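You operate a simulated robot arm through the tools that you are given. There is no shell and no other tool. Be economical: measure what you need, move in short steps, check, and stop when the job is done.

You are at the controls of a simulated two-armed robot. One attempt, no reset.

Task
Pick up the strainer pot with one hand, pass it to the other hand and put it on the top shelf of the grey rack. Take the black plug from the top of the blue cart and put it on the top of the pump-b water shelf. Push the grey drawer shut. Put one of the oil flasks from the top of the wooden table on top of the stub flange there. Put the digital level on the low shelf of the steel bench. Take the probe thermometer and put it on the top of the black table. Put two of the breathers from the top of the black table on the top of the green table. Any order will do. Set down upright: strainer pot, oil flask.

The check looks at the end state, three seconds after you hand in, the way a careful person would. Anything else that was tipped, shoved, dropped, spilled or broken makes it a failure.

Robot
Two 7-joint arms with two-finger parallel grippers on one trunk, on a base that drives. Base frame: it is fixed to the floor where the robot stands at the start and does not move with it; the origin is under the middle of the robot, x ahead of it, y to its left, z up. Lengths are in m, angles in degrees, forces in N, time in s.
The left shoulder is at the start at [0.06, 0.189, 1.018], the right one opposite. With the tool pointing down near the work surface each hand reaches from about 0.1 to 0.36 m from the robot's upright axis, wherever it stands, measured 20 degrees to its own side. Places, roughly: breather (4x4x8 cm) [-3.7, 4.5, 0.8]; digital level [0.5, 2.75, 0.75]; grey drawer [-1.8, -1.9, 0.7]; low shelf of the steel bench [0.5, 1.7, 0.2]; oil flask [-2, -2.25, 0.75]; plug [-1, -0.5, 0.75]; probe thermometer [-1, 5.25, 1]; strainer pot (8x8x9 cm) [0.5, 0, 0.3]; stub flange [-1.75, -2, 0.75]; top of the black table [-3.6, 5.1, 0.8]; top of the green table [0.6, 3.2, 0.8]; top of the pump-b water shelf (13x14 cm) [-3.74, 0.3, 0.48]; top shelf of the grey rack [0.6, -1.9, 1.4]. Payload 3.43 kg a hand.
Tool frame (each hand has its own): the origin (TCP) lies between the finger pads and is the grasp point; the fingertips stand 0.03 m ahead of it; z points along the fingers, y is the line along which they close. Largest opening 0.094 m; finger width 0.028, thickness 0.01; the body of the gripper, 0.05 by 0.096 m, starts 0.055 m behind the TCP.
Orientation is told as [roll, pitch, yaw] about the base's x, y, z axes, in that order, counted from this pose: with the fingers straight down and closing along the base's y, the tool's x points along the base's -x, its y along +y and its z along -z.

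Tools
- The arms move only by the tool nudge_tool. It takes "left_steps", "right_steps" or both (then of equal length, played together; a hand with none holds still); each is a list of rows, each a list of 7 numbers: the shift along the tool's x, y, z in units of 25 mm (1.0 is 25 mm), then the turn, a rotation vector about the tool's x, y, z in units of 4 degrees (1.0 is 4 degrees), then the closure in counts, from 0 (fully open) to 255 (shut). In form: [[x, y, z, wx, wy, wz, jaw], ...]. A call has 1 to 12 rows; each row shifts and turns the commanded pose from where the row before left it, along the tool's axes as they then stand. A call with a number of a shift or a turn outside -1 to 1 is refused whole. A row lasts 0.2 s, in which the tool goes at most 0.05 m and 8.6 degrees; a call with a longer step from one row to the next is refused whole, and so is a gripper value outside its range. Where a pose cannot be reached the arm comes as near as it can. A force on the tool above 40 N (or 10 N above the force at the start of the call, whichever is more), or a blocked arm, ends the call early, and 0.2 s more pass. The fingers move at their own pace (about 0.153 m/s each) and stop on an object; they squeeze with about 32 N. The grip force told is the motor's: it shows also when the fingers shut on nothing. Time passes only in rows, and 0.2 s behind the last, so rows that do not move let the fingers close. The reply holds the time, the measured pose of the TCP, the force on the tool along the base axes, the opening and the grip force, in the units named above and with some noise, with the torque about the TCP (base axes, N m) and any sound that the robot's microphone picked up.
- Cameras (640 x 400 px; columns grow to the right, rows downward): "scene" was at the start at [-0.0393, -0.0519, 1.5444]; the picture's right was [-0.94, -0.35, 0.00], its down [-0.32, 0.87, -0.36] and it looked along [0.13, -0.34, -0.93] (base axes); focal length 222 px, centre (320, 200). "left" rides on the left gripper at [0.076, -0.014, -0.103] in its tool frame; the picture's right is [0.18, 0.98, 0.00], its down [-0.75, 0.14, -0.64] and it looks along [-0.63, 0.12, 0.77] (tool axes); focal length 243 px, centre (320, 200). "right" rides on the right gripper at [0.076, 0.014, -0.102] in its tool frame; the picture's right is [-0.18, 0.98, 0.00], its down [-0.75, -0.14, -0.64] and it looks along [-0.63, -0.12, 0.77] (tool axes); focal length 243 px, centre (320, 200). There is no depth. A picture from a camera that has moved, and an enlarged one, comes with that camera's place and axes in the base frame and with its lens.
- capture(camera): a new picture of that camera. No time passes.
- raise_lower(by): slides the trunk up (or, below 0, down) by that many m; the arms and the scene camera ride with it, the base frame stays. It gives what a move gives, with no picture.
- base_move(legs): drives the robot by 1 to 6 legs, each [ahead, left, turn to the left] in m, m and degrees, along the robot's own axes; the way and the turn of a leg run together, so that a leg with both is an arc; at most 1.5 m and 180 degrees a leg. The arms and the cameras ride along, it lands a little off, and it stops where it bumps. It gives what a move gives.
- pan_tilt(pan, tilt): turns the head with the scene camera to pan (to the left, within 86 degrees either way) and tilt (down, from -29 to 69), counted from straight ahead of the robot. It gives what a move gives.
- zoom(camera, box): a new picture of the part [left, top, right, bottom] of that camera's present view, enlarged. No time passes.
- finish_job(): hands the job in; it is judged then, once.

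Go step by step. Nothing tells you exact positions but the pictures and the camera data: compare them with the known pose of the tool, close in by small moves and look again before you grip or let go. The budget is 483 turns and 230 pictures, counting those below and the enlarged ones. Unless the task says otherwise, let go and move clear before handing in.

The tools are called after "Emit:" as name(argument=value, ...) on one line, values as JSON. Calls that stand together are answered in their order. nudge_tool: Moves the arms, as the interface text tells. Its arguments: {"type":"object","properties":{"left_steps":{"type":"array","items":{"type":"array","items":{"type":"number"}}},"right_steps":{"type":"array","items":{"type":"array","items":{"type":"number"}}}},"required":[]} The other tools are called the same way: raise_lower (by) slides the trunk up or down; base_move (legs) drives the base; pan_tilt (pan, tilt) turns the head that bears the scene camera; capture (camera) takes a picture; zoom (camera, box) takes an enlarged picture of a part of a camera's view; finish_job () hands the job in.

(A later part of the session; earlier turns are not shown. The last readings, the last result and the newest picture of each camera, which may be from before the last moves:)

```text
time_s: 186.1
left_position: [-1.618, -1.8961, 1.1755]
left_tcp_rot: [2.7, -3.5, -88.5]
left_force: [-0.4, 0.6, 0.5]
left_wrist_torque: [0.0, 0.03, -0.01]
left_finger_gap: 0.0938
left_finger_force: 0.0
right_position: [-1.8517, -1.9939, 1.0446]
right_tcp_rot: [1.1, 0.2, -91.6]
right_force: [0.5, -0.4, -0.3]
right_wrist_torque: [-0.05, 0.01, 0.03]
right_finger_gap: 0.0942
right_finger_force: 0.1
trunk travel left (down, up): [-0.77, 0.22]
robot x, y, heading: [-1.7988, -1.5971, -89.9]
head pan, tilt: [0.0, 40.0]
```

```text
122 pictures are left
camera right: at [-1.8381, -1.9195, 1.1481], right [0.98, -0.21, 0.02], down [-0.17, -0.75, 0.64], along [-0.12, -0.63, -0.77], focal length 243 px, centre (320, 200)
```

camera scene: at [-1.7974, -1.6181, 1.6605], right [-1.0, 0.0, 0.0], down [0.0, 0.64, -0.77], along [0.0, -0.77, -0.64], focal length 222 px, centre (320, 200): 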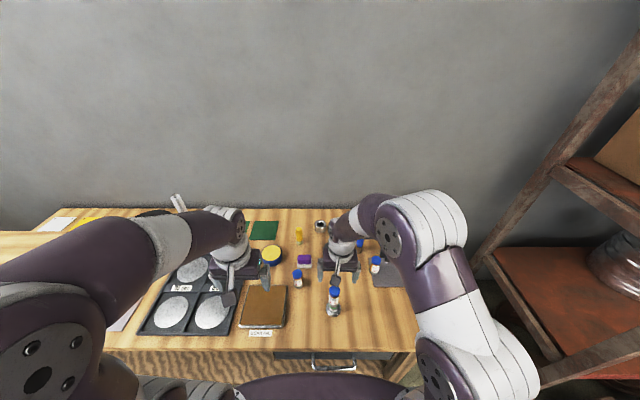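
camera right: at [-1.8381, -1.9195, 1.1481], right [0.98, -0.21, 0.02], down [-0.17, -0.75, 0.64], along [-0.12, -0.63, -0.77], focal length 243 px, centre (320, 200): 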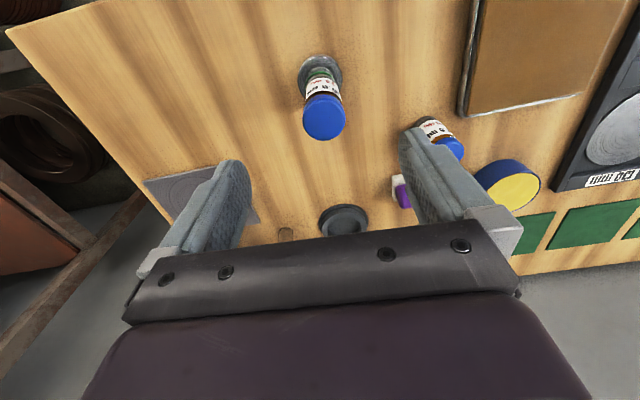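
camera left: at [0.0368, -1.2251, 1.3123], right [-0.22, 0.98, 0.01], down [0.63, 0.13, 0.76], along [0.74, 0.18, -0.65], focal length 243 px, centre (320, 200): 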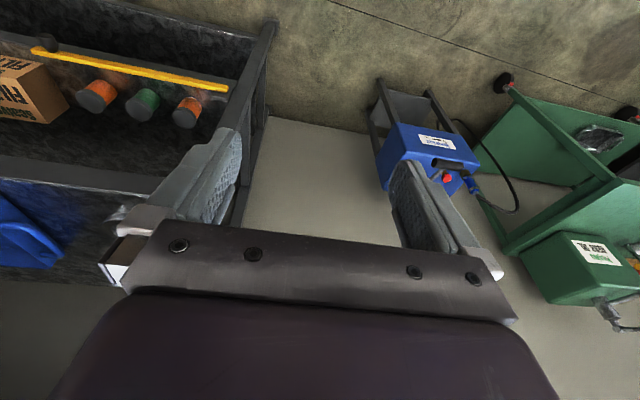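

The flask stands on the flange. Next the plug: I back away, turn around toward the blue cart.

Emit:
base_move(legs=[[-0.35, 0, 0], [0, 0, 179]])

Emit:
base_move(legs=[[0, -0.72, 1]])

Emit:
capture(camera="scene")

```text
time_s: 195.4
left_position: [-1.9419, -0.9246, 1.1751]
left_tcp_rot: [2.8, -3.4, 84.2]
left_force: [0.0, -0.2, -0.1]
left_wrist_torque: [0.02, 0.0, 0.01]
left_finger_gap: 0.0943
left_finger_force: 0.1
right_position: [-1.698, -0.8577, 1.0436]
right_tcp_rot: [1.2, 0.2, 81.3]
right_force: [0.8, -0.9, 0.5]
right_wrist_torque: [0.0, 0.0, 0.0]
right_finger_gap: 0.0939
right_finger_force: 0.0
trunk travel left (down, up): [-0.77, 0.22]
robot x, y, heading: [-1.8026, -1.2481, 83.0]
head pan, tilt: [0.0, 40.0]
```

```text
time_s: 199.3
left_position: [-1.2311, -1.0121, 1.1742]
left_tcp_rot: [2.7, -3.5, 84.4]
left_force: [0.0, -0.3, -1.3]
left_wrist_torque: [0.01, -0.01, -0.02]
left_finger_gap: 0.0941
left_finger_force: 0.0
right_position: [-0.9869, -0.9435, 1.0446]
right_tcp_rot: [1.2, 0.2, 81.4]
right_force: [-0.1, -0.1, -0.4]
right_wrist_torque: [0.03, -0.03, 0.0]
right_finger_gap: 0.0938
right_finger_force: 0.1
trunk travel left (down, up): [-0.77, 0.22]
robot x, y, heading: [-1.0882, -1.3357, 83.1]
head pan, tilt: [0.0, 40.0]
```

```text
121 pictures are left
camera scene: at [-1.0842, -1.3091, 1.6606], right [0.99, -0.12, 0.0], down [-0.08, -0.64, -0.77], along [0.09, 0.76, -0.64], focal length 222 px, centre (320, 200)
```

scene: 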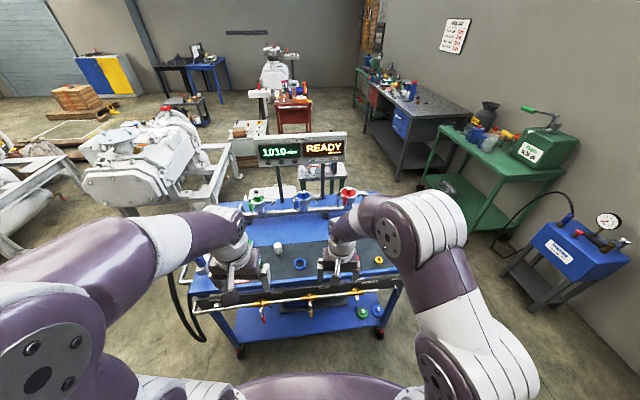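

Emit:
zoom(camera="scene", box=[180, 170, 420, 330])

Emit:
capture(camera="right")

```text
2.50 times, centred on (300, 250) of scene
camera zoom: at [-1.0842, -1.3091, 1.6606], right [0.99, -0.12, 0.0], down [-0.08, -0.64, -0.77], along [0.09, 0.76, -0.64], focal length 555 px, centre (370, 75)
```

zoom: 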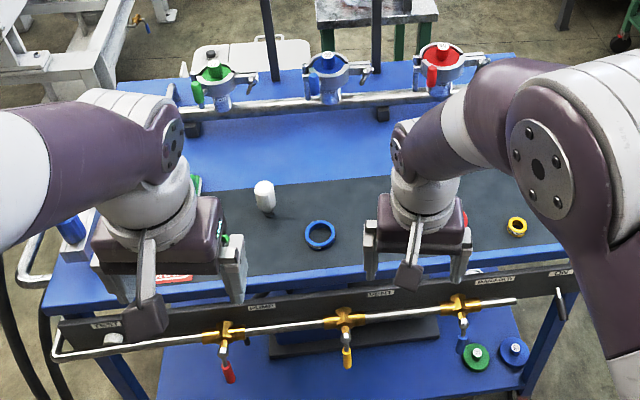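

```text
119 pictures are left
camera right: at [-1.0108, -1.0169, 1.1477], right [-0.94, 0.33, 0.02], down [0.27, 0.72, 0.64], along [0.2, 0.61, -0.77], focal length 243 px, centre (320, 200)
```

right: 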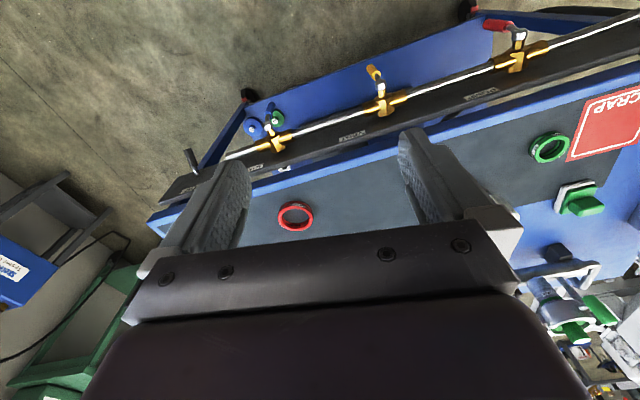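

Arms block the view; I spread them apart to see the cart top.

Emit:
nudge_tool(left_steps=[[0.5, 1, 0, 0, 0, 0, 0], [0.5, 1, 0, 0, 0, 0, 0], [0.5, 1, 0, 0, 0, 0, 0], [0.5, 1, 0, 0, 0, 0, 0], [0, 1, 0, 0, 0, 0, 0], [0, 1, 0, 0, 0, 0, 0]], right_steps=[[0.5, -1, 0, 0, 0, 0, 0], [0.5, -1, 0, 0, 0, 0, 0], [0.5, -1, 0, 0, 0, 0, 0], [0.5, -1, 0, 0, 0, 0, 0], [0, -1, 0, 0, 0, 0, 0], [0, -1, 0, 0, 0, 0, 0]])

Emit:
base_move(legs=[[0, 0, 7]])

Emit:
zoom(camera="scene", box=[180, 150, 460, 340])

```text
time_s: 200.7
left_position: [-1.385, -1.046, 1.1787]
left_tcp_rot: [2.8, -3.5, 84.5]
left_force: [0.3, 0.6, -0.5]
left_wrist_torque: [0.01, -0.05, -0.02]
left_finger_gap: 0.094
left_finger_force: 0.1
right_position: [-0.8433, -1.0155, 1.0394]
right_tcp_rot: [1.2, 0.2, 81.4]
right_force: [0.8, -1.1, -0.2]
right_wrist_torque: [-0.01, -0.01, 0.02]
right_finger_gap: 0.0938
right_finger_force: 0.0
trunk travel left (down, up): [-0.77, 0.22]
robot x, y, heading: [-1.0882, -1.3355, 83.3]
head pan, tilt: [0.0, 40.0]
```

```text
time_s: 201.7
left_position: [-1.4175, -1.0843, 1.179]
left_tcp_rot: [2.7, -3.5, 91.5]
left_force: [-0.4, 0.0, 0.2]
left_wrist_torque: [0.04, 0.0, 0.03]
left_finger_gap: 0.094
left_finger_force: 0.0
right_position: [-0.8845, -0.9879, 1.0399]
right_tcp_rot: [1.2, 0.2, 88.3]
right_force: [-0.2, 0.6, 0.7]
right_wrist_torque: [-0.03, 0.02, -0.01]
right_finger_gap: 0.094
right_finger_force: 0.1
trunk travel left (down, up): [-0.77, 0.22]
robot x, y, heading: [-1.0915, -1.3343, 90.0]
head pan, tilt: [0.0, 40.0]
```

```text
2.11 times, centred on (320, 245) of scene
camera zoom: at [-1.0868, -1.3088, 1.6606], right [1.0, 0.0, 0.0], down [0.0, -0.64, -0.77], along [0.0, 0.77, -0.64], focal length 468 px, centre (320, 105)
```

zoom: 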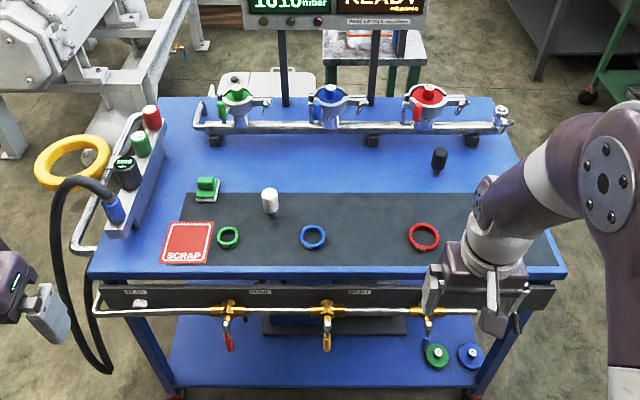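

The black plug is at about (-0.80, -0.52), nearer the cart's right side. I'll go around to that side (facing -x).

Emit:
base_move(legs=[[0, -0.88, 0], [0, 0, 90], [0, 0.0, 0]])

Emit:
base_move(legs=[[0, -0.66, 0]])

Emit:
capture(camera="scene")

Emit:
capture(camera="right")

```text
time_s: 210.5
left_position: [-0.4502, -1.6642, 1.1784]
left_tcp_rot: [2.7, -3.4, -178.4]
left_force: [0.4, 0.1, 0.8]
left_wrist_torque: [0.02, 0.0, -0.01]
left_finger_gap: 0.0939
left_finger_force: 0.1
right_position: [-0.5473, -1.1322, 1.0392]
right_tcp_rot: [1.2, 0.2, 178.5]
right_force: [0.6, -0.4, -0.2]
right_wrist_torque: [0.01, -0.03, -0.01]
right_finger_gap: 0.0943
right_finger_force: 0.1
trunk travel left (down, up): [-0.77, 0.22]
robot x, y, heading: [-0.1985, -1.3353, -179.5]
head pan, tilt: [0.0, 40.0]
```

```text
time_s: 214.2
left_position: [-0.4531, -0.9973, 1.18]
left_tcp_rot: [2.6, -3.4, -178.2]
left_force: [-0.6, -0.9, 0.4]
left_wrist_torque: [0.0, 0.03, 0.01]
left_finger_gap: 0.0939
left_finger_force: 0.0
right_position: [-0.5532, -0.4654, 1.0402]
right_tcp_rot: [1.1, 0.1, 178.7]
right_force: [0.0, -0.7, 0.3]
right_wrist_torque: [0.0, 0.0, 0.01]
right_finger_gap: 0.0941
right_finger_force: 0.0
trunk travel left (down, up): [-0.77, 0.22]
robot x, y, heading: [-0.2034, -0.6681, -179.3]
head pan, tilt: [0.0, 40.0]
```

```text
117 pictures are left
camera scene: at [-0.229, -0.6661, 1.6606], right [-0.01, 1.0, 0.0], down [0.64, 0.01, -0.77], along [-0.77, -0.01, -0.64], focal length 222 px, centre (320, 200)
```

scene: 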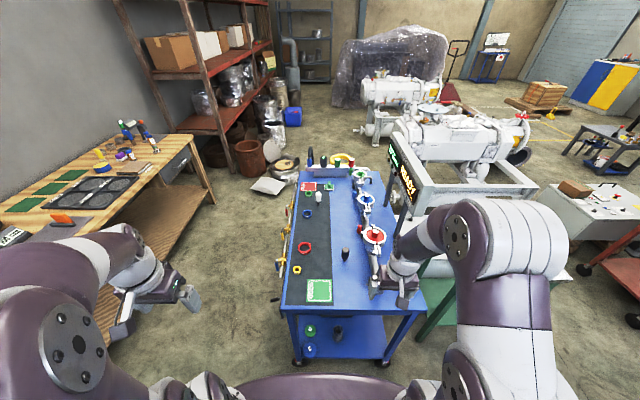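

```text
116 pictures are left
camera right: at [-0.4786, -0.4796, 1.1431], right [-0.21, -0.98, 0.02], down [-0.75, 0.17, 0.64], along [-0.63, 0.12, -0.77], focal length 243 px, centre (320, 200)
```

right: 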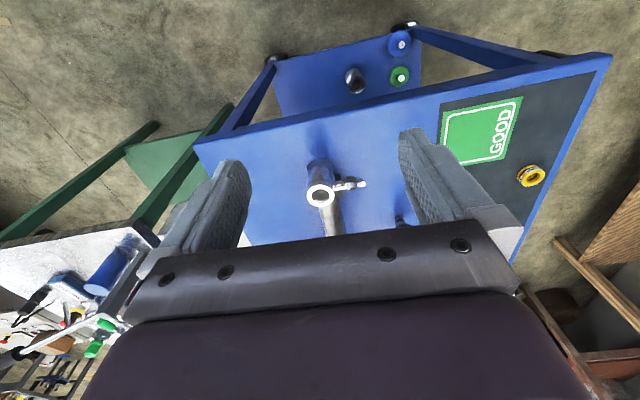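

The plug is near (-0.81, -0.56, top of cart z≈0.83). I shift the hand left, away from the manifold, and drive in.

Emit:
nudge_tool(right_steps=[[0, 1, 0, 0, 0, 0, 0], [0, 1, 0, 0, 0, 0, 0], [0, 1, 0, 0, 0, 0, 0], [0, 1, 0, 0, 0, 0, 0]])

Emit:
base_move(legs=[[0.13, 0, 0]])

Emit:
nudge_tool(right_steps=[[-1, 0, 0, 0, 0, 0, 0], [-1, 0, 0, 0, 0, 0, 0], [-1, 0, 0, 0, 0, 0, 0], [-1, 0, 0, 0, 0, 0, 0]])

Emit:
capture(camera="right")

```text
time_s: 215.2
left_position: [-0.4537, -0.9973, 1.18]
left_tcp_rot: [2.7, -3.4, -178.3]
left_force: [-0.6, -0.8, 0.0]
left_wrist_torque: [0.04, 0.0, 0.0]
left_finger_gap: 0.0939
left_finger_force: 0.1
right_position: [-0.5549, -0.5656, 1.043]
right_tcp_rot: [1.1, 0.2, 178.7]
right_force: [0.1, -0.6, 0.0]
right_wrist_torque: [0.0, 0.01, -0.03]
right_finger_gap: 0.0939
right_finger_force: 0.0
trunk travel left (down, up): [-0.77, 0.22]
robot x, y, heading: [-0.206, -0.6662, -179.3]
head pan, tilt: [0.0, 40.0]
```

```text
time_s: 216.5
left_position: [-0.5795, -0.9983, 1.1787]
left_tcp_rot: [2.7, -3.4, -178.2]
left_force: [0.1, 0.4, -0.2]
left_wrist_torque: [0.03, -0.01, 0.01]
left_finger_gap: 0.0939
left_finger_force: 0.2
right_position: [-0.6828, -0.5649, 1.0421]
right_tcp_rot: [1.2, 0.1, 178.8]
right_force: [-0.4, -0.1, 0.2]
right_wrist_torque: [0.01, 0.02, 0.02]
right_finger_gap: 0.0938
right_finger_force: 0.1
trunk travel left (down, up): [-0.77, 0.22]
robot x, y, heading: [-0.3323, -0.6703, -179.4]
head pan, tilt: [0.0, 40.0]
```

```text
time_s: 217.5
left_position: [-0.5804, -0.9977, 1.1796]
left_tcp_rot: [2.6, -3.4, -178.2]
left_force: [-0.3, 0.5, 0.2]
left_wrist_torque: [0.0, -0.01, 0.0]
left_finger_gap: 0.0938
left_finger_force: 0.1
right_position: [-0.784, -0.5612, 1.0386]
right_tcp_rot: [1.1, 0.3, 178.7]
right_force: [0.1, 0.5, 0.3]
right_wrist_torque: [0.02, -0.02, -0.01]
right_finger_gap: 0.0943
right_finger_force: 0.1
trunk travel left (down, up): [-0.77, 0.22]
robot x, y, heading: [-0.3352, -0.6659, -179.6]
head pan, tilt: [0.0, 40.0]
```

```text
115 pictures are left
camera right: at [-0.7098, -0.5755, 1.1418], right [-0.21, -0.98, 0.02], down [-0.75, 0.17, 0.64], along [-0.63, 0.12, -0.77], focal length 243 px, centre (320, 200)
```

right: 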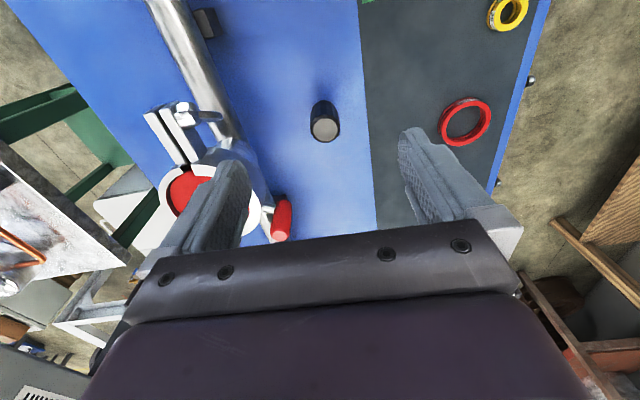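

The plug stands at (-0.82, -0.564), ~5 cm tall. I pre-close to 6 cm and come down over it.

Emit:
nudge_tool(right_steps=[[-0.7, 0.06, 0.5, 0, 0, 0, 92], [-0.74, 0.06, 0.5, 0, 0, 0, 92], [0, 0, 1, 0, 0, 0, 92], [0, 0, 1, 0, 0, 0, 92]])

Emit:
capture(camera="right")

```text
time_s: 218.5
left_position: [-0.5786, -0.9992, 1.1783]
left_tcp_rot: [2.6, -3.4, -178.1]
left_force: [0.3, 0.0, -0.5]
left_wrist_torque: [0.02, -0.02, 0.01]
left_finger_gap: 0.0939
left_finger_force: 0.1
right_position: [-0.8175, -0.5685, 0.9644]
right_tcp_rot: [1.2, 0.2, 178.8]
right_force: [0.4, 0.2, 0.3]
right_wrist_torque: [-0.02, -0.01, 0.02]
right_finger_gap: 0.0602
right_finger_force: 0.2
trunk travel left (down, up): [-0.77, 0.22]
robot x, y, heading: [-0.3315, -0.668, -179.6]
head pan, tilt: [0.0, 40.0]
```

```text
114 pictures are left
camera right: at [-0.7424, -0.5827, 1.0676], right [-0.21, -0.98, 0.02], down [-0.75, 0.17, 0.64], along [-0.63, 0.12, -0.77], focal length 243 px, centre (320, 200)
```

right: 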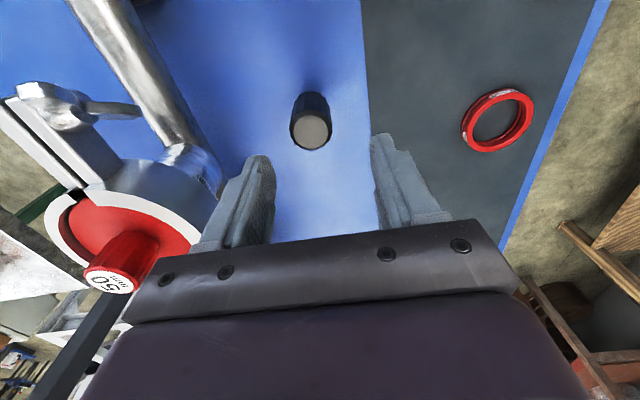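

Emit:
nudge_tool(right_steps=[[-0.12, -0.3, 0.8, 0, 0, 0, 92], [0, 0, 1, 0, 0, 0, 92], [0, 0, 1, 0, 0, 0, 92], [0, 0, 0.8, 0, 0, 0, 92]])

Emit:
capture(camera="right")

```text
time_s: 219.5
left_position: [-0.5805, -0.9987, 1.1801]
left_tcp_rot: [2.7, -3.3, -178.3]
left_force: [-0.1, 0.5, -1.1]
left_wrist_torque: [-0.03, 0.01, 0.01]
left_finger_gap: 0.0939
left_finger_force: 0.2
right_position: [-0.8204, -0.5606, 0.8739]
right_tcp_rot: [1.2, 0.3, 178.6]
right_force: [-0.3, -0.1, 0.0]
right_wrist_torque: [0.03, 0.04, -0.01]
right_finger_gap: 0.0599
right_finger_force: 0.1
trunk travel left (down, up): [-0.77, 0.22]
robot x, y, heading: [-0.3312, -0.6697, -179.7]
head pan, tilt: [0.0, 40.0]
```

```text
113 pictures are left
camera right: at [-0.7456, -0.5758, 0.9769], right [-0.21, -0.98, 0.02], down [-0.75, 0.17, 0.64], along [-0.63, 0.12, -0.77], focal length 243 px, centre (320, 200)
```

right: 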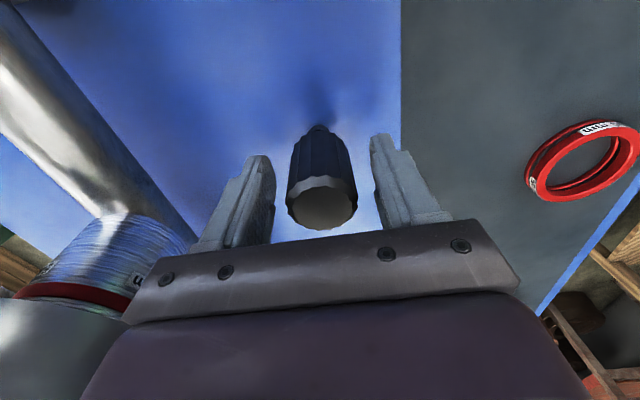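

Emit:
nudge_tool(right_steps=[[0, 0, 0.2, 0, 0, 0, 92], [0, 0, 0, 0, 0, 0, 150], [0, 0, 0, 0, 0, 0, 255], [0, 0, 0, 0, 0, 0, 255], [0, 0, -0.4, 0, 0, 0, 255], [0, 0, -1, 0, 0, 0, 255], [0, 0, -1, 0, 0, 0, 255], [0, 0, -1, 0, 0, 0, 255], [0, 0, -1, 0, 0, 0, 255], [0, 0, -1, 0, 0, 0, 255], [0, 0, -1, 0, 0, 0, 255]])

Emit:
capture(camera="right")

```text
time_s: 221.9
left_position: [-0.5786, -0.9972, 1.1792]
left_tcp_rot: [2.7, -3.4, -178.3]
left_force: [-0.3, 0.0, 0.2]
left_wrist_torque: [0.01, 0.0, -0.02]
left_finger_gap: 0.0941
left_finger_force: 0.0
right_position: [-0.8227, -0.5542, 1.0309]
right_tcp_rot: [1.1, 0.2, 178.6]
right_force: [-0.2, 0.9, -1.3]
right_wrist_torque: [0.01, -0.02, 0.03]
right_finger_gap: 0.0329
right_finger_force: 32.0
trunk travel left (down, up): [-0.77, 0.22]
robot x, y, heading: [-0.3305, -0.6676, -179.3]
head pan, tilt: [0.0, 40.0]
```

```text
112 pictures are left
camera right: at [-0.7479, -0.5698, 1.1341], right [-0.21, -0.98, 0.02], down [-0.75, 0.17, 0.64], along [-0.63, 0.12, -0.77], focal length 243 px, centre (320, 200)
```

right: 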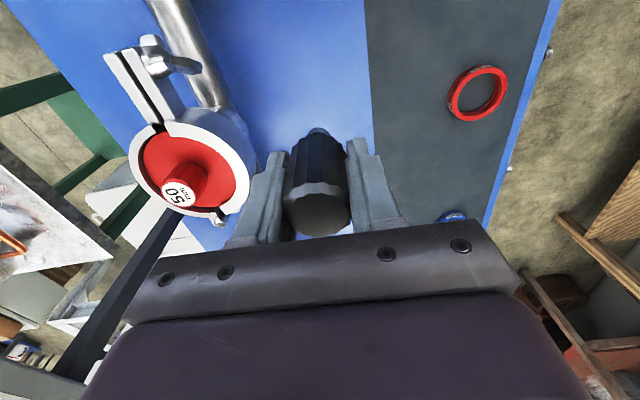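

Plug held. I retract the hand, back off, and drive around the cart's south side heading west.

Emit:
nudge_tool(right_steps=[[0.5, 0, -0.5, 0, 0, 0, 255], [1, 0, 0, 0, 0, 0, 255], [1, 0, 0, 0, 0, 0, 255], [1, 0, 0, 0, 0, 0, 255], [1, 0, 0, 0, 0, 0, 255]])

Emit:
base_move(legs=[[-0.25, 0, 0], [0, 0.62, 0], [1.3, 0, 0]])

Emit:
capture(camera="scene")

```text
time_s: 223.1
left_position: [-0.58, -0.9981, 1.1793]
left_tcp_rot: [2.7, -3.5, -178.2]
left_force: [0.4, -0.6, 1.0]
left_wrist_torque: [-0.01, 0.02, -0.01]
left_finger_gap: 0.0939
left_finger_force: 0.0
right_position: [-0.7093, -0.5605, 1.0428]
right_tcp_rot: [1.2, 0.1, 178.7]
right_force: [-0.9, 0.6, -1.8]
right_wrist_torque: [-0.02, 0.02, 0.02]
right_finger_gap: 0.0329
right_finger_force: 31.9
trunk travel left (down, up): [-0.77, 0.22]
robot x, y, heading: [-0.3321, -0.6692, -179.6]
head pan, tilt: [0.0, 40.0]
```

```text
time_s: 234.1
left_position: [-1.6129, -1.6161, 1.1785]
left_tcp_rot: [2.7, -3.5, -178.3]
left_force: [-0.5, -0.3, 0.9]
left_wrist_torque: [0.01, 0.02, 0.06]
left_finger_gap: 0.0941
left_finger_force: 0.0
right_position: [-1.7428, -1.1792, 1.0435]
right_tcp_rot: [1.2, 0.1, 178.7]
right_force: [-0.3, -0.5, -0.3]
right_wrist_torque: [0.0, -0.04, 0.0]
right_finger_gap: 0.0325
right_finger_force: 32.5
trunk travel left (down, up): [-0.77, 0.22]
robot x, y, heading: [-1.3659, -1.2851, -179.4]
head pan, tilt: [0.0, 40.0]
```

```text
111 pictures are left
camera scene: at [-1.3891, -1.2844, 1.6606], right [-0.01, 1.0, 0.0], down [0.64, 0.01, -0.77], along [-0.77, -0.01, -0.64], focal length 222 px, centre (320, 200)
```

scene: 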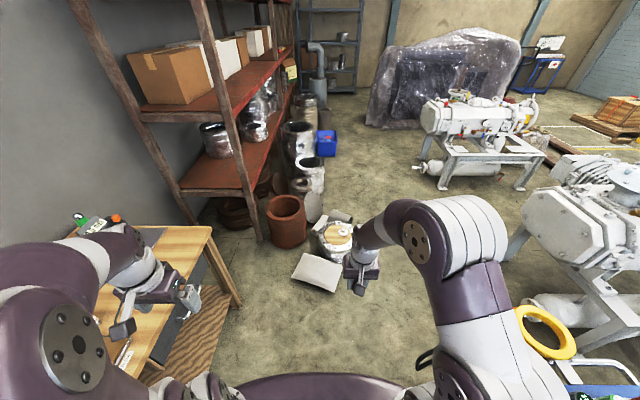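

I steer around the cart's corner toward pump B.

Emit:
base_move(legs=[[0.5, -0.3, 0], [0.4, -0.5, 0], [0.9, 0, 0]])

Emit:
pan_tilt(pan=-30, tilt=40)

Emit:
capture(camera="scene")

```text
time_s: 244.9
left_position: [-3.4154, -0.8384, 1.1801]
left_tcp_rot: [2.7, -3.5, -177.3]
left_force: [-0.1, -0.5, -0.3]
left_wrist_torque: [-0.05, -0.03, 0.0]
left_finger_gap: 0.0939
left_finger_force: 0.1
right_position: [-3.5547, -0.4017, 1.0446]
right_tcp_rot: [1.1, 0.2, 179.7]
right_force: [0.5, 0.1, -0.7]
right_wrist_torque: [0.0, 0.02, 0.01]
right_finger_gap: 0.0317
right_finger_force: 32.1
trunk travel left (down, up): [-0.77, 0.22]
robot x, y, heading: [-3.1727, -0.5072, -178.6]
head pan, tilt: [0.0, 40.0]
```

```text
time_s: 245.8
left_position: [-3.4153, -0.8379, 1.1786]
left_tcp_rot: [2.7, -3.5, -177.3]
left_force: [-0.2, -0.4, -0.3]
left_wrist_torque: [0.03, 0.02, 0.04]
left_finger_gap: 0.0939
left_finger_force: 0.1
right_position: [-3.5531, -0.403, 1.0422]
right_tcp_rot: [1.2, 0.1, 179.7]
right_force: [-0.2, 0.7, -0.2]
right_wrist_torque: [0.01, 0.02, 0.0]
right_finger_gap: 0.0319
right_finger_force: 32.3
trunk travel left (down, up): [-0.77, 0.22]
robot x, y, heading: [-3.1753, -0.505, -178.3]
head pan, tilt: [-30.0, 40.0]
```

```text
110 pictures are left
camera scene: at [-3.187, -0.4604, 1.6606], right [0.48, 0.88, 0.0], down [0.56, -0.31, -0.77], along [-0.67, 0.37, -0.64], focal length 222 px, centre (320, 200)
```

scene: 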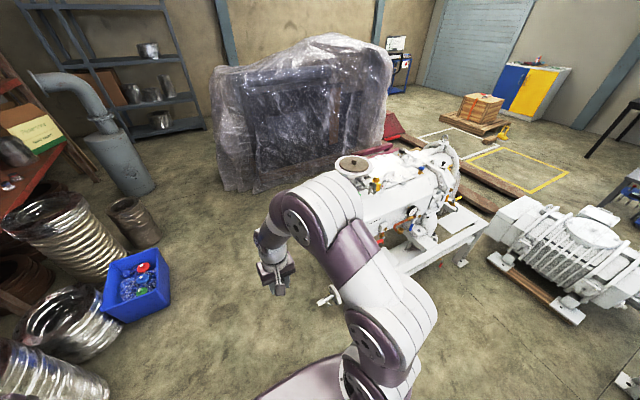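

Emit:
base_move(legs=[[0.1, 0.1, -90]])

Emit:
pan_tilt(pan=30, tilt=45)

Emit:
capture(camera="scene")

```text
time_s: 250.1
left_position: [-3.6373, -0.2674, 1.1806]
left_tcp_rot: [2.7, -3.5, 93.1]
left_force: [0.9, -0.3, -0.2]
left_wrist_torque: [-0.01, 0.01, 0.03]
left_finger_gap: 0.094
left_finger_force: 0.0
right_position: [-3.2015, -0.1278, 1.0424]
right_tcp_rot: [1.2, 0.1, 90.1]
right_force: [0.6, 0.2, -1.1]
right_wrist_torque: [-0.03, 0.0, 0.01]
right_finger_gap: 0.0311
right_finger_force: 31.9
trunk travel left (down, up): [-0.77, 0.22]
robot x, y, heading: [-3.2969, -0.5096, 91.8]
head pan, tilt: [-30.0, 40.0]
```

```text
time_s: 251.4
left_position: [-3.6364, -0.269, 1.1797]
left_tcp_rot: [2.7, -3.6, 93.0]
left_force: [-0.1, -0.6, 0.3]
left_wrist_torque: [0.0, 0.01, -0.01]
left_finger_gap: 0.0941
left_finger_force: 0.1
right_position: [-3.2025, -0.1267, 1.0429]
right_tcp_rot: [1.1, 0.1, 90.1]
right_force: [1.2, -0.4, -0.9]
right_wrist_torque: [0.0, -0.02, -0.01]
right_finger_gap: 0.0309
right_finger_force: 31.4
trunk travel left (down, up): [-0.77, 0.22]
robot x, y, heading: [-3.3028, -0.5071, 91.9]
head pan, tilt: [30.0, 45.0]
```

```text
109 pictures are left
camera scene: at [-3.3399, -0.4977, 1.6533], right [0.85, 0.53, 0.0], down [0.37, -0.6, -0.71], along [-0.37, 0.6, -0.71], focal length 222 px, centre (320, 200)
```

scene: 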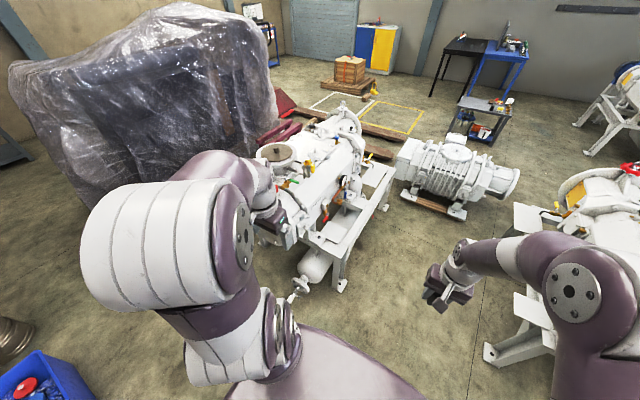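

Emit:
capture(camera="right")

Emit:
zoom(camera="scene", box=[230, 90, 430, 310])

```text
108 pictures are left
camera right: at [-3.2149, -0.2032, 1.1465], right [-0.98, 0.18, 0.02], down [0.15, 0.76, 0.64], along [0.1, 0.63, -0.77], focal length 243 px, centre (320, 200)
```

right: 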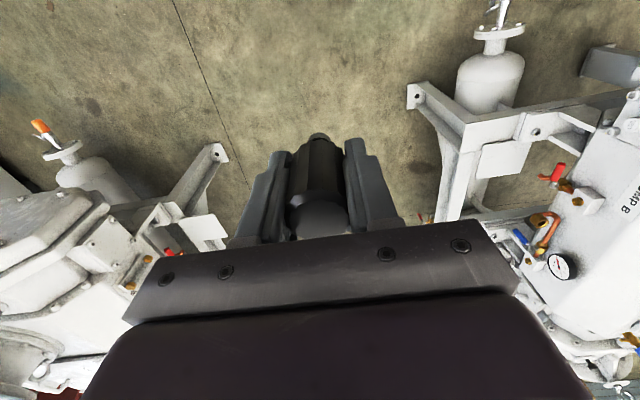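

```text
1.82 times, centred on (330, 200) of scene
camera zoom: at [-3.3399, -0.4977, 1.6533], right [0.85, 0.53, 0.0], down [0.37, -0.6, -0.71], along [-0.37, 0.6, -0.71], focal length 404 px, centre (302, 200)
```

zoom: 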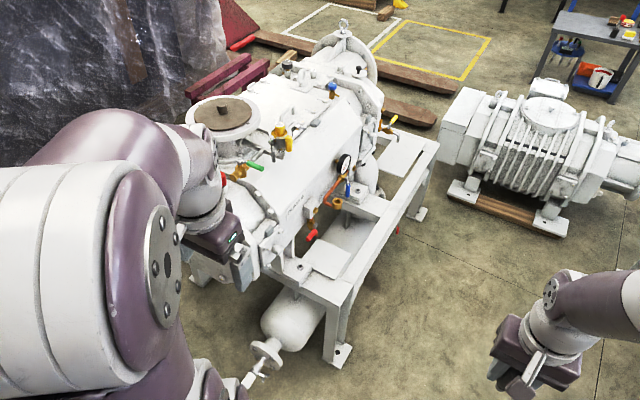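

The water shelf is the small plate at about (-3.73, 0.294, 0.48). I'll approach it from the +x side (facing -x).

Emit:
base_move(legs=[[0, -0.1, 88], [0, -0.6, 0]])

Emit:
pan_tilt(pan=-10, tilt=50)

Emit:
capture(camera="scene")

Emit:
capture(camera="right")

```text
time_s: 258.5
left_position: [-3.4856, -0.1618, 1.1792]
left_tcp_rot: [2.7, -3.5, -179.1]
left_force: [-0.1, 0.1, 0.2]
left_wrist_torque: [0.0, 0.0, 0.0]
left_finger_gap: 0.0942
left_finger_force: 0.1
right_position: [-3.6106, 0.2773, 1.0436]
right_tcp_rot: [1.2, 0.2, 178.0]
right_force: [-0.1, -0.6, -1.5]
right_wrist_torque: [-0.01, -0.02, 0.0]
right_finger_gap: 0.0309
right_finger_force: 32.1
trunk travel left (down, up): [-0.77, 0.22]
robot x, y, heading: [-3.2328, 0.1638, 179.8]
head pan, tilt: [30.0, 45.0]
```

```text
time_s: 259.6
left_position: [-3.4851, -0.1617, 1.1801]
left_tcp_rot: [2.7, -3.6, -179.0]
left_force: [-0.1, 0.5, -0.8]
left_wrist_torque: [0.01, 0.01, -0.01]
left_finger_gap: 0.094
left_finger_force: 0.0
right_position: [-3.6099, 0.2763, 1.0426]
right_tcp_rot: [1.2, 0.1, 178.0]
right_force: [0.2, 0.3, -0.7]
right_wrist_torque: [-0.01, 0.02, -0.02]
right_finger_gap: 0.0306
right_finger_force: 32.2
trunk travel left (down, up): [-0.77, 0.22]
robot x, y, heading: [-3.2316, 0.1665, 179.7]
head pan, tilt: [-10.0, 50.0]
```

```text
106 pictures are left
camera scene: at [-3.2477, 0.1789, 1.6464], right [0.18, 0.98, 0.0], down [0.75, -0.14, -0.64], along [-0.63, 0.11, -0.77], focal length 222 px, centre (320, 200)
```

scene: 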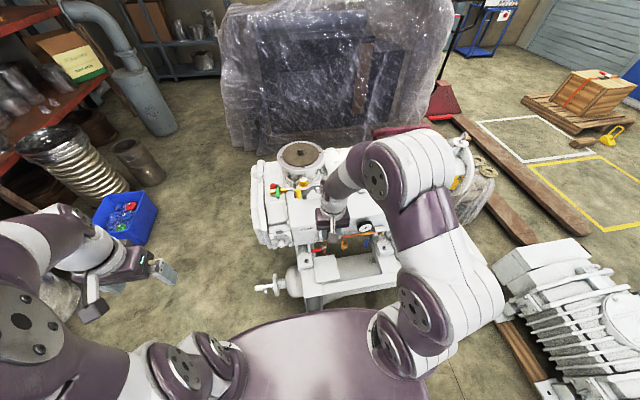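

```text
105 pictures are left
camera right: at [-3.5352, 0.2619, 1.1465], right [-0.22, -0.98, 0.02], down [-0.75, 0.18, 0.64], along [-0.62, 0.12, -0.77], focal length 243 px, centre (320, 200)
```

right: 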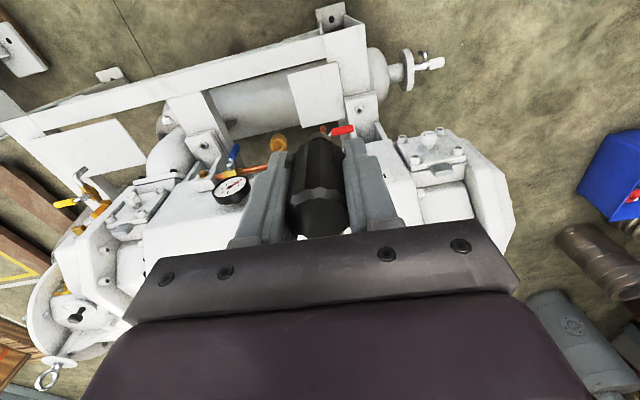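

The plate is right below-ahead of the plug. I align over its near half, then lower the trunk.

Emit:
nudge_tool(right_steps=[[-0.8, -0.2, 0, 0, 0, 0, 255], [-0.8, -0.2, 0, 0, 0, 0, 255], [-0.8, -0.2, 0, 0, 0, 0, 255], [-0.8, -0.2, 0, 0, 0, 0, 255]])

Emit:
raise_lower(by=-0.38)

Emit:
capture(camera="right")

Emit:
capture(camera="scene")

```text
time_s: 260.6
left_position: [-3.4863, -0.1615, 1.1793]
left_tcp_rot: [2.7, -3.4, -179.0]
left_force: [-1.4, -0.6, 0.1]
left_wrist_torque: [-0.04, 0.0, 0.02]
left_finger_gap: 0.0942
left_finger_force: 0.0
right_position: [-3.6896, 0.3012, 1.0422]
right_tcp_rot: [1.2, 0.1, 178.0]
right_force: [0.2, 0.5, -1.2]
right_wrist_torque: [0.01, -0.02, 0.02]
right_finger_gap: 0.0309
right_finger_force: 32.0
trunk travel left (down, up): [-0.77, 0.22]
robot x, y, heading: [-3.2326, 0.1652, 179.7]
head pan, tilt: [-10.0, 50.0]
```

```text
time_s: 264.3
left_position: [-3.4851, -0.1619, 0.7987]
left_tcp_rot: [2.6, -3.4, -179.0]
left_force: [-0.2, 0.9, 0.6]
left_wrist_torque: [0.01, 0.0, 0.0]
left_finger_gap: 0.0939
left_finger_force: 0.1
right_position: [-3.6871, 0.3003, 0.6624]
right_tcp_rot: [1.2, 0.2, 178.0]
right_force: [0.2, 0.1, -1.6]
right_wrist_torque: [0.01, -0.04, 0.02]
right_finger_gap: 0.0308
right_finger_force: 31.6
trunk travel left (down, up): [-0.39, 0.6]
robot x, y, heading: [-3.2341, 0.1627, 179.7]
head pan, tilt: [-10.0, 50.0]
```

```text
104 pictures are left
camera right: at [-3.6129, 0.2852, 0.7655], right [-0.22, -0.98, 0.02], down [-0.75, 0.18, 0.64], along [-0.62, 0.12, -0.77], focal length 243 px, centre (320, 200)
```

right: 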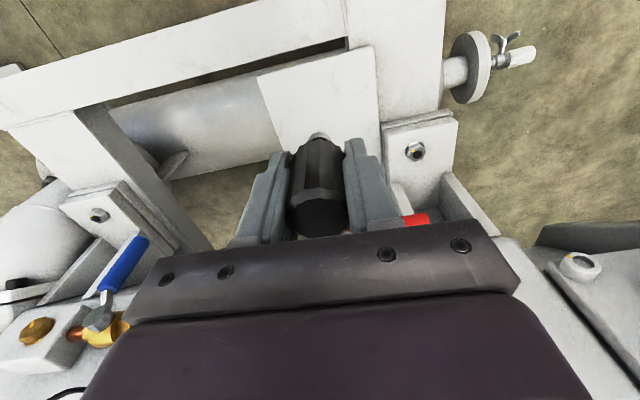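

```text
103 pictures are left
camera scene: at [-3.2476, 0.1791, 1.2664], right [0.18, 0.98, 0.0], down [0.75, -0.14, -0.64], along [-0.63, 0.11, -0.77], focal length 222 px, centre (320, 200)
```

scene: 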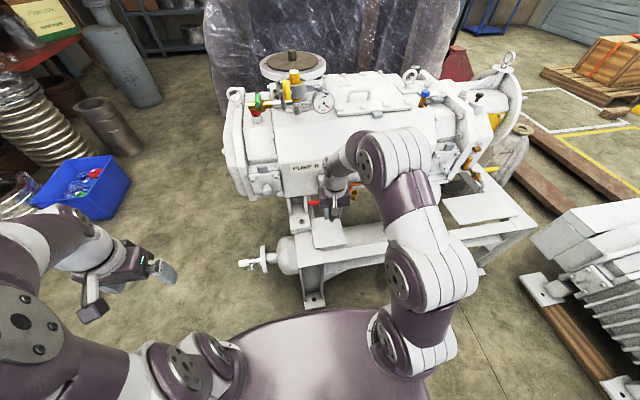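

Emit:
nudge_tool(right_steps=[[-0.3, 0.1, 0.8, 0, 0, 0, 255], [0, 0.1, 0.9, 0, 0, 0, 255], [0, 0, 0.9, 0, 0, 0, 255], [0, 0, 0.9, 0, 0, 0, 255], [0, 0, 0.9, 0, 0, 0, 255]])

Emit:
capture(camera="right")

Emit:
zoom(camera="scene", box=[270, 130, 390, 270])

```text
time_s: 265.5
left_position: [-3.4849, -0.1612, 0.8003]
left_tcp_rot: [2.6, -3.4, -179.0]
left_force: [0.9, 0.1, 0.3]
left_wrist_torque: [0.02, -0.01, 0.04]
left_finger_gap: 0.0937
left_finger_force: 0.0
right_position: [-3.6953, 0.292, 0.5533]
right_tcp_rot: [1.2, 0.2, 177.9]
right_force: [0.5, 0.2, -0.3]
right_wrist_torque: [0.02, -0.02, 0.02]
right_finger_gap: 0.0308
right_finger_force: 31.9
trunk travel left (down, up): [-0.39, 0.6]
robot x, y, heading: [-3.2321, 0.1676, 179.6]
head pan, tilt: [-10.0, 50.0]
```

```text
102 pictures are left
camera right: at [-3.6198, 0.2758, 0.656], right [-0.22, -0.98, 0.02], down [-0.75, 0.18, 0.64], along [-0.62, 0.12, -0.77], focal length 243 px, centre (320, 200)
```

right: 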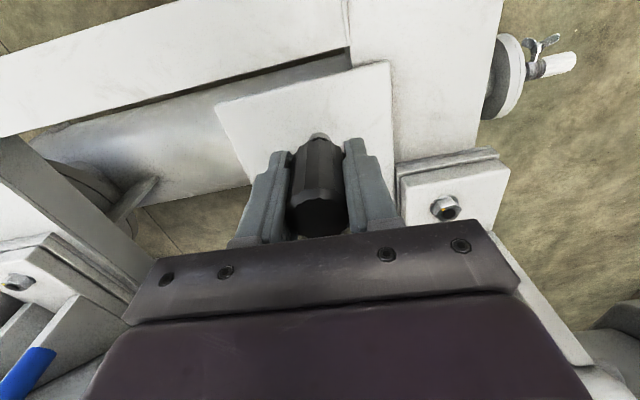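

```text
2.86 times, centred on (330, 200) of scene
camera zoom: at [-3.2479, 0.1791, 1.2664], right [0.18, 0.98, 0.0], down [0.75, -0.14, -0.64], along [-0.63, 0.11, -0.77], focal length 635 px, centre (291, 200)
```

zoom: 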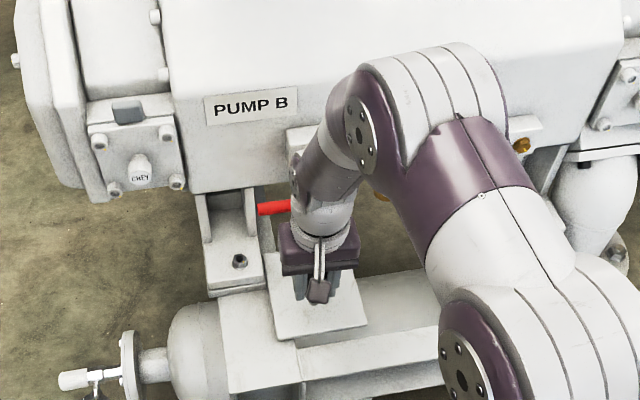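

Emit:
nudge_tool(right_steps=[[0, 0, 0.6, 0, 0, 0, 255], [0, 0, 0.3, 0, 0, 0, 255], [0, 0, 0.2, 0, 0, 0, 255]])

Emit:
capture(camera="right")

```text
time_s: 266.3
left_position: [-3.4844, -0.1613, 0.7998]
left_tcp_rot: [2.6, -3.6, -179.0]
left_force: [0.3, 0.8, 0.1]
left_wrist_torque: [-0.01, -0.02, -0.01]
left_finger_gap: 0.0938
left_finger_force: 0.0
right_position: [-3.695, 0.2929, 0.5274]
right_tcp_rot: [1.2, -0.1, 177.8]
right_force: [5.0, 2.9, 21.2]
right_wrist_torque: [0.22, -0.22, -0.05]
right_finger_gap: 0.0307
right_finger_force: 32.2
trunk travel left (down, up): [-0.39, 0.6]
robot x, y, heading: [-3.2331, 0.1701, 179.5]
head pan, tilt: [-10.0, 50.0]
```

```text
100 pictures are left
camera right: at [-3.6192, 0.2772, 0.6296], right [-0.22, -0.98, 0.02], down [-0.75, 0.18, 0.64], along [-0.63, 0.13, -0.77], focal length 243 px, centre (320, 200)
```

right: 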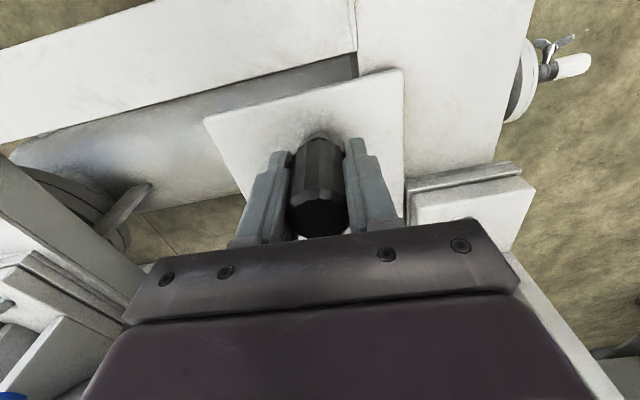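

Contact. I ease off, open, and rise.

Emit:
nudge_tool(right_steps=[[0, 0, -0.08, 0, 0, 0, 255], [0, 0, 0, 0, 0, 0, 165], [0, 0, 0, 0, 0, 0, 130], [0, 0, 0, 0, 0, 0, 95], [0, 0, 0, 0, 0, 0, 95], [0, 0, -0.4, 0, 0, 0, 95], [0, 0, -0.8, 0, 0, 0, 95], [0, 0, -1, 0, 0, 0, 95], [0, 0, -1, 0, 0, 0, 95], [0, 0, -1, 0, 0, 0, 95]])

Emit:
capture(camera="right")

```text
time_s: 268.5
left_position: [-3.4843, -0.1615, 0.7984]
left_tcp_rot: [2.6, -3.6, -179.0]
left_force: [0.4, 0.5, 0.1]
left_wrist_torque: [0.01, 0.0, -0.01]
left_finger_gap: 0.094
left_finger_force: 0.0
right_position: [-3.6941, 0.2962, 0.6324]
right_tcp_rot: [1.1, 0.1, 178.0]
right_force: [-0.2, 0.4, -0.1]
right_wrist_torque: [0.01, 0.0, -0.04]
right_finger_gap: 0.059
right_finger_force: 0.0
trunk travel left (down, up): [-0.39, 0.6]
robot x, y, heading: [-3.2312, 0.165, 179.8]
head pan, tilt: [-10.0, 50.0]
```

```text
99 pictures are left
camera right: at [-3.6198, 0.28, 0.7358], right [-0.22, -0.98, 0.02], down [-0.75, 0.18, 0.64], along [-0.62, 0.12, -0.77], focal length 243 px, centre (320, 200)
```

right: 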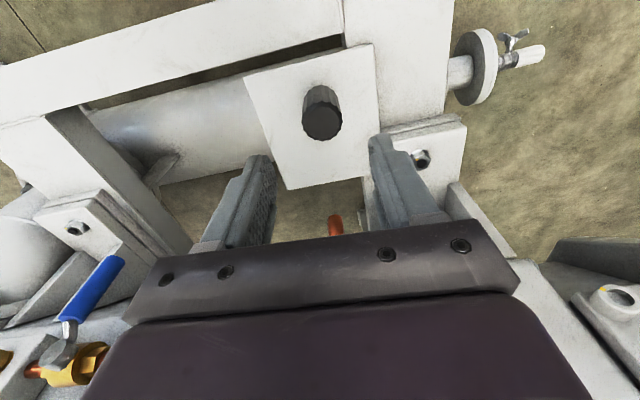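

The plug stands on the water shelf. I raise the trunk, back off, turn north and look for the route.

Emit:
raise_lower(by=0.38)

Emit:
base_move(legs=[[-0.2, 0, 0], [0, 0.25, -90]])

Emit:
pan_tilt(pan=0, tilt=25)

Emit:
capture(camera="scene")

```text
time_s: 272.1
left_position: [-3.4844, -0.1619, 1.1803]
left_tcp_rot: [2.7, -3.6, -179.1]
left_force: [-0.5, 0.0, 0.4]
left_wrist_torque: [-0.01, -0.01, 0.0]
left_finger_gap: 0.094
left_finger_force: 0.0
right_position: [-3.694, 0.2946, 1.0117]
right_tcp_rot: [1.2, 0.3, 178.0]
right_force: [-0.3, -0.1, -0.2]
right_wrist_torque: [0.01, 0.01, 0.03]
right_finger_gap: 0.0587
right_finger_force: 0.1
trunk travel left (down, up): [-0.77, 0.22]
robot x, y, heading: [-3.2286, 0.1664, 179.6]
head pan, tilt: [-10.0, 50.0]
```

```text
time_s: 277.5
left_position: [-3.5252, 0.2498, 1.179]
left_tcp_rot: [2.7, -3.5, 91.2]
left_force: [-0.1, 0.5, 0.1]
left_wrist_torque: [0.01, 0.0, -0.01]
left_finger_gap: 0.0939
left_finger_force: 0.1
right_position: [-3.0689, 0.4605, 1.0123]
right_tcp_rot: [1.3, 0.2, 88.2]
right_force: [0.4, 0.4, 0.7]
right_wrist_torque: [0.02, 0.01, 0.01]
right_finger_gap: 0.0591
right_finger_force: 0.0
trunk travel left (down, up): [-0.77, 0.22]
robot x, y, heading: [-3.1948, -0.0016, 89.9]
head pan, tilt: [-10.0, 50.0]
cut short: leg 2
```

```text
time_s: 278.4
left_position: [-3.5266, 0.2502, 1.1799]
left_tcp_rot: [2.7, -3.4, 91.2]
left_force: [0.4, 0.0, -0.3]
left_wrist_torque: [-0.01, 0.01, -0.02]
left_finger_gap: 0.0941
left_finger_force: 0.1
right_position: [-3.0695, 0.4611, 1.0112]
right_tcp_rot: [1.3, 0.1, 88.1]
right_force: [0.1, 0.1, 0.3]
right_wrist_torque: [0.02, 0.0, -0.03]
right_finger_gap: 0.0589
right_finger_force: 0.0
trunk travel left (down, up): [-0.77, 0.22]
robot x, y, heading: [-3.2003, 0.0015, 90.2]
head pan, tilt: [0.0, 25.0]
```

```text
98 pictures are left
camera scene: at [-3.1969, 0.032, 1.6838], right [1.0, 0.0, 0.0], down [0.0, -0.42, -0.91], along [0.0, 0.91, -0.42], focal length 222 px, centre (320, 200)
```

scene: 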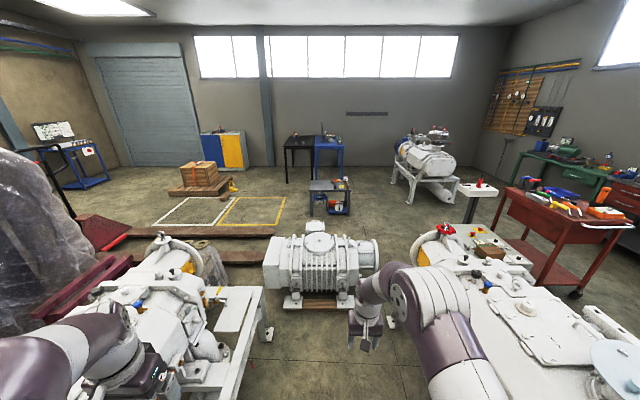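

The turn was cut short slightly. I check that nothing was disturbed around pump B.

Emit:
pan_tilt(pan=50, tilt=55)

Emit:
capture(camera="scene")

Emit:
pan_tilt(pan=-60, tilt=50)

Emit:
capture(camera="scene")

```text
time_s: 279.6
left_position: [-3.5265, 0.2496, 1.1797]
left_tcp_rot: [2.7, -3.5, 91.1]
left_force: [-0.5, -0.1, 0.2]
left_wrist_torque: [0.01, 0.01, -0.03]
left_finger_gap: 0.0939
left_finger_force: 0.0
right_position: [-3.0708, 0.4613, 1.0125]
right_tcp_rot: [1.2, 0.2, 88.2]
right_force: [0.6, -0.4, 0.2]
right_wrist_torque: [0.03, -0.01, -0.02]
right_finger_gap: 0.0587
right_finger_force: 0.0
trunk travel left (down, up): [-0.77, 0.22]
robot x, y, heading: [-3.201, -0.0019, 90.1]
head pan, tilt: [50.0, 55.0]
```

```text
97 pictures are left
camera scene: at [-3.2522, -0.0137, 1.6399], right [0.64, 0.77, 0.0], down [0.63, -0.53, -0.57], along [-0.44, 0.37, -0.82], focal length 222 px, centre (320, 200)
```

scene: 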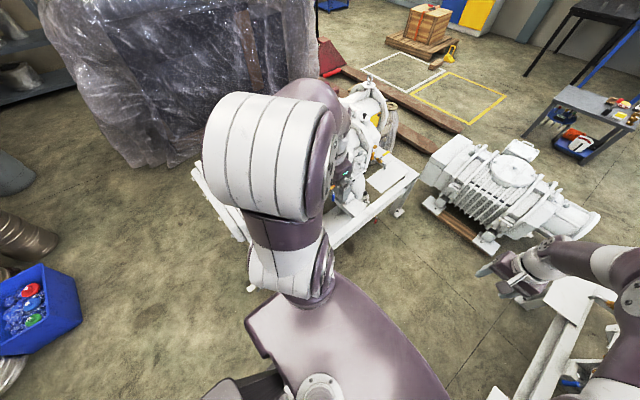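

```text
time_s: 281.5
left_position: [-3.5258, 0.2494, 1.1795]
left_tcp_rot: [2.8, -3.6, 91.2]
left_force: [0.5, 0.5, -0.2]
left_wrist_torque: [0.0, 0.03, 0.0]
left_finger_gap: 0.0941
left_finger_force: 0.0
right_position: [-3.069, 0.4623, 1.0129]
right_tcp_rot: [1.2, 0.2, 88.2]
right_force: [0.6, -0.5, 0.5]
right_wrist_torque: [0.03, 0.03, -0.03]
right_finger_gap: 0.0589
right_finger_force: 0.1
trunk travel left (down, up): [-0.77, 0.22]
robot x, y, heading: [-3.1983, -0.0019, 89.9]
head pan, tilt: [-60.0, 50.0]
```

```text
96 pictures are left
camera scene: at [-3.1303, -0.0217, 1.6464], right [0.5, -0.87, 0.0], down [-0.66, -0.38, -0.64], along [0.56, 0.32, -0.77], focal length 222 px, centre (320, 200)
```

scene: 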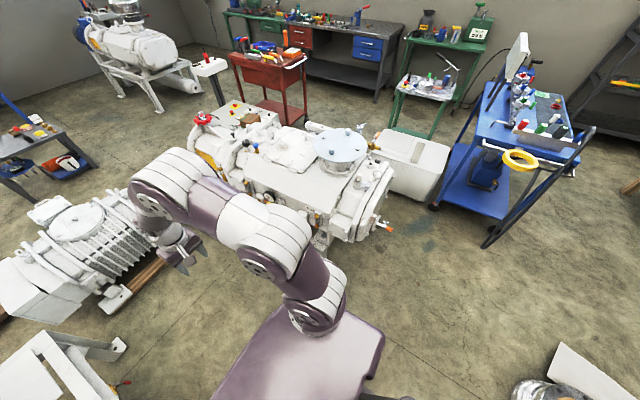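

The northern direct path is blocked by the blower, so I retrace south around the blue cart, facing +x.

Emit:
base_move(legs=[[-0.5, 0, 0], [0, 0, -90], [0.95, 0, 0]])

Emit:
pan_tilt(pan=0, tilt=35)

```text
time_s: 292.8
left_position: [-2.0119, -0.1803, 1.1807]
left_tcp_rot: [2.7, -3.5, 1.3]
left_force: [0.2, 0.3, -0.3]
left_wrist_torque: [0.02, 0.01, 0.0]
left_finger_gap: 0.0941
left_finger_force: 0.1
right_position: [-1.7994, -0.6361, 1.0122]
right_tcp_rot: [1.2, 0.3, -1.8]
right_force: [0.8, -0.2, 0.7]
right_wrist_torque: [0.01, -0.06, 0.02]
right_finger_gap: 0.0587
right_finger_force: 0.0
trunk travel left (down, up): [-0.77, 0.22]
robot x, y, heading: [-2.2628, -0.5093, -0.3]
head pan, tilt: [-60.0, 50.0]
```

```text
time_s: 294.1
left_position: [-2.0098, -0.1809, 1.1793]
left_tcp_rot: [2.7, -3.6, 1.2]
left_force: [-0.8, -0.3, 0.0]
left_wrist_torque: [0.01, 0.04, -0.01]
left_finger_gap: 0.0941
left_finger_force: 0.1
right_position: [-1.7983, -0.6367, 1.0121]
right_tcp_rot: [1.2, 0.1, -1.8]
right_force: [0.2, -0.1, 0.4]
right_wrist_torque: [-0.01, 0.01, 0.01]
right_finger_gap: 0.0589
right_finger_force: 0.0
trunk travel left (down, up): [-0.77, 0.22]
robot x, y, heading: [-2.2608, -0.5071, -0.1]
head pan, tilt: [0.0, 35.0]
```

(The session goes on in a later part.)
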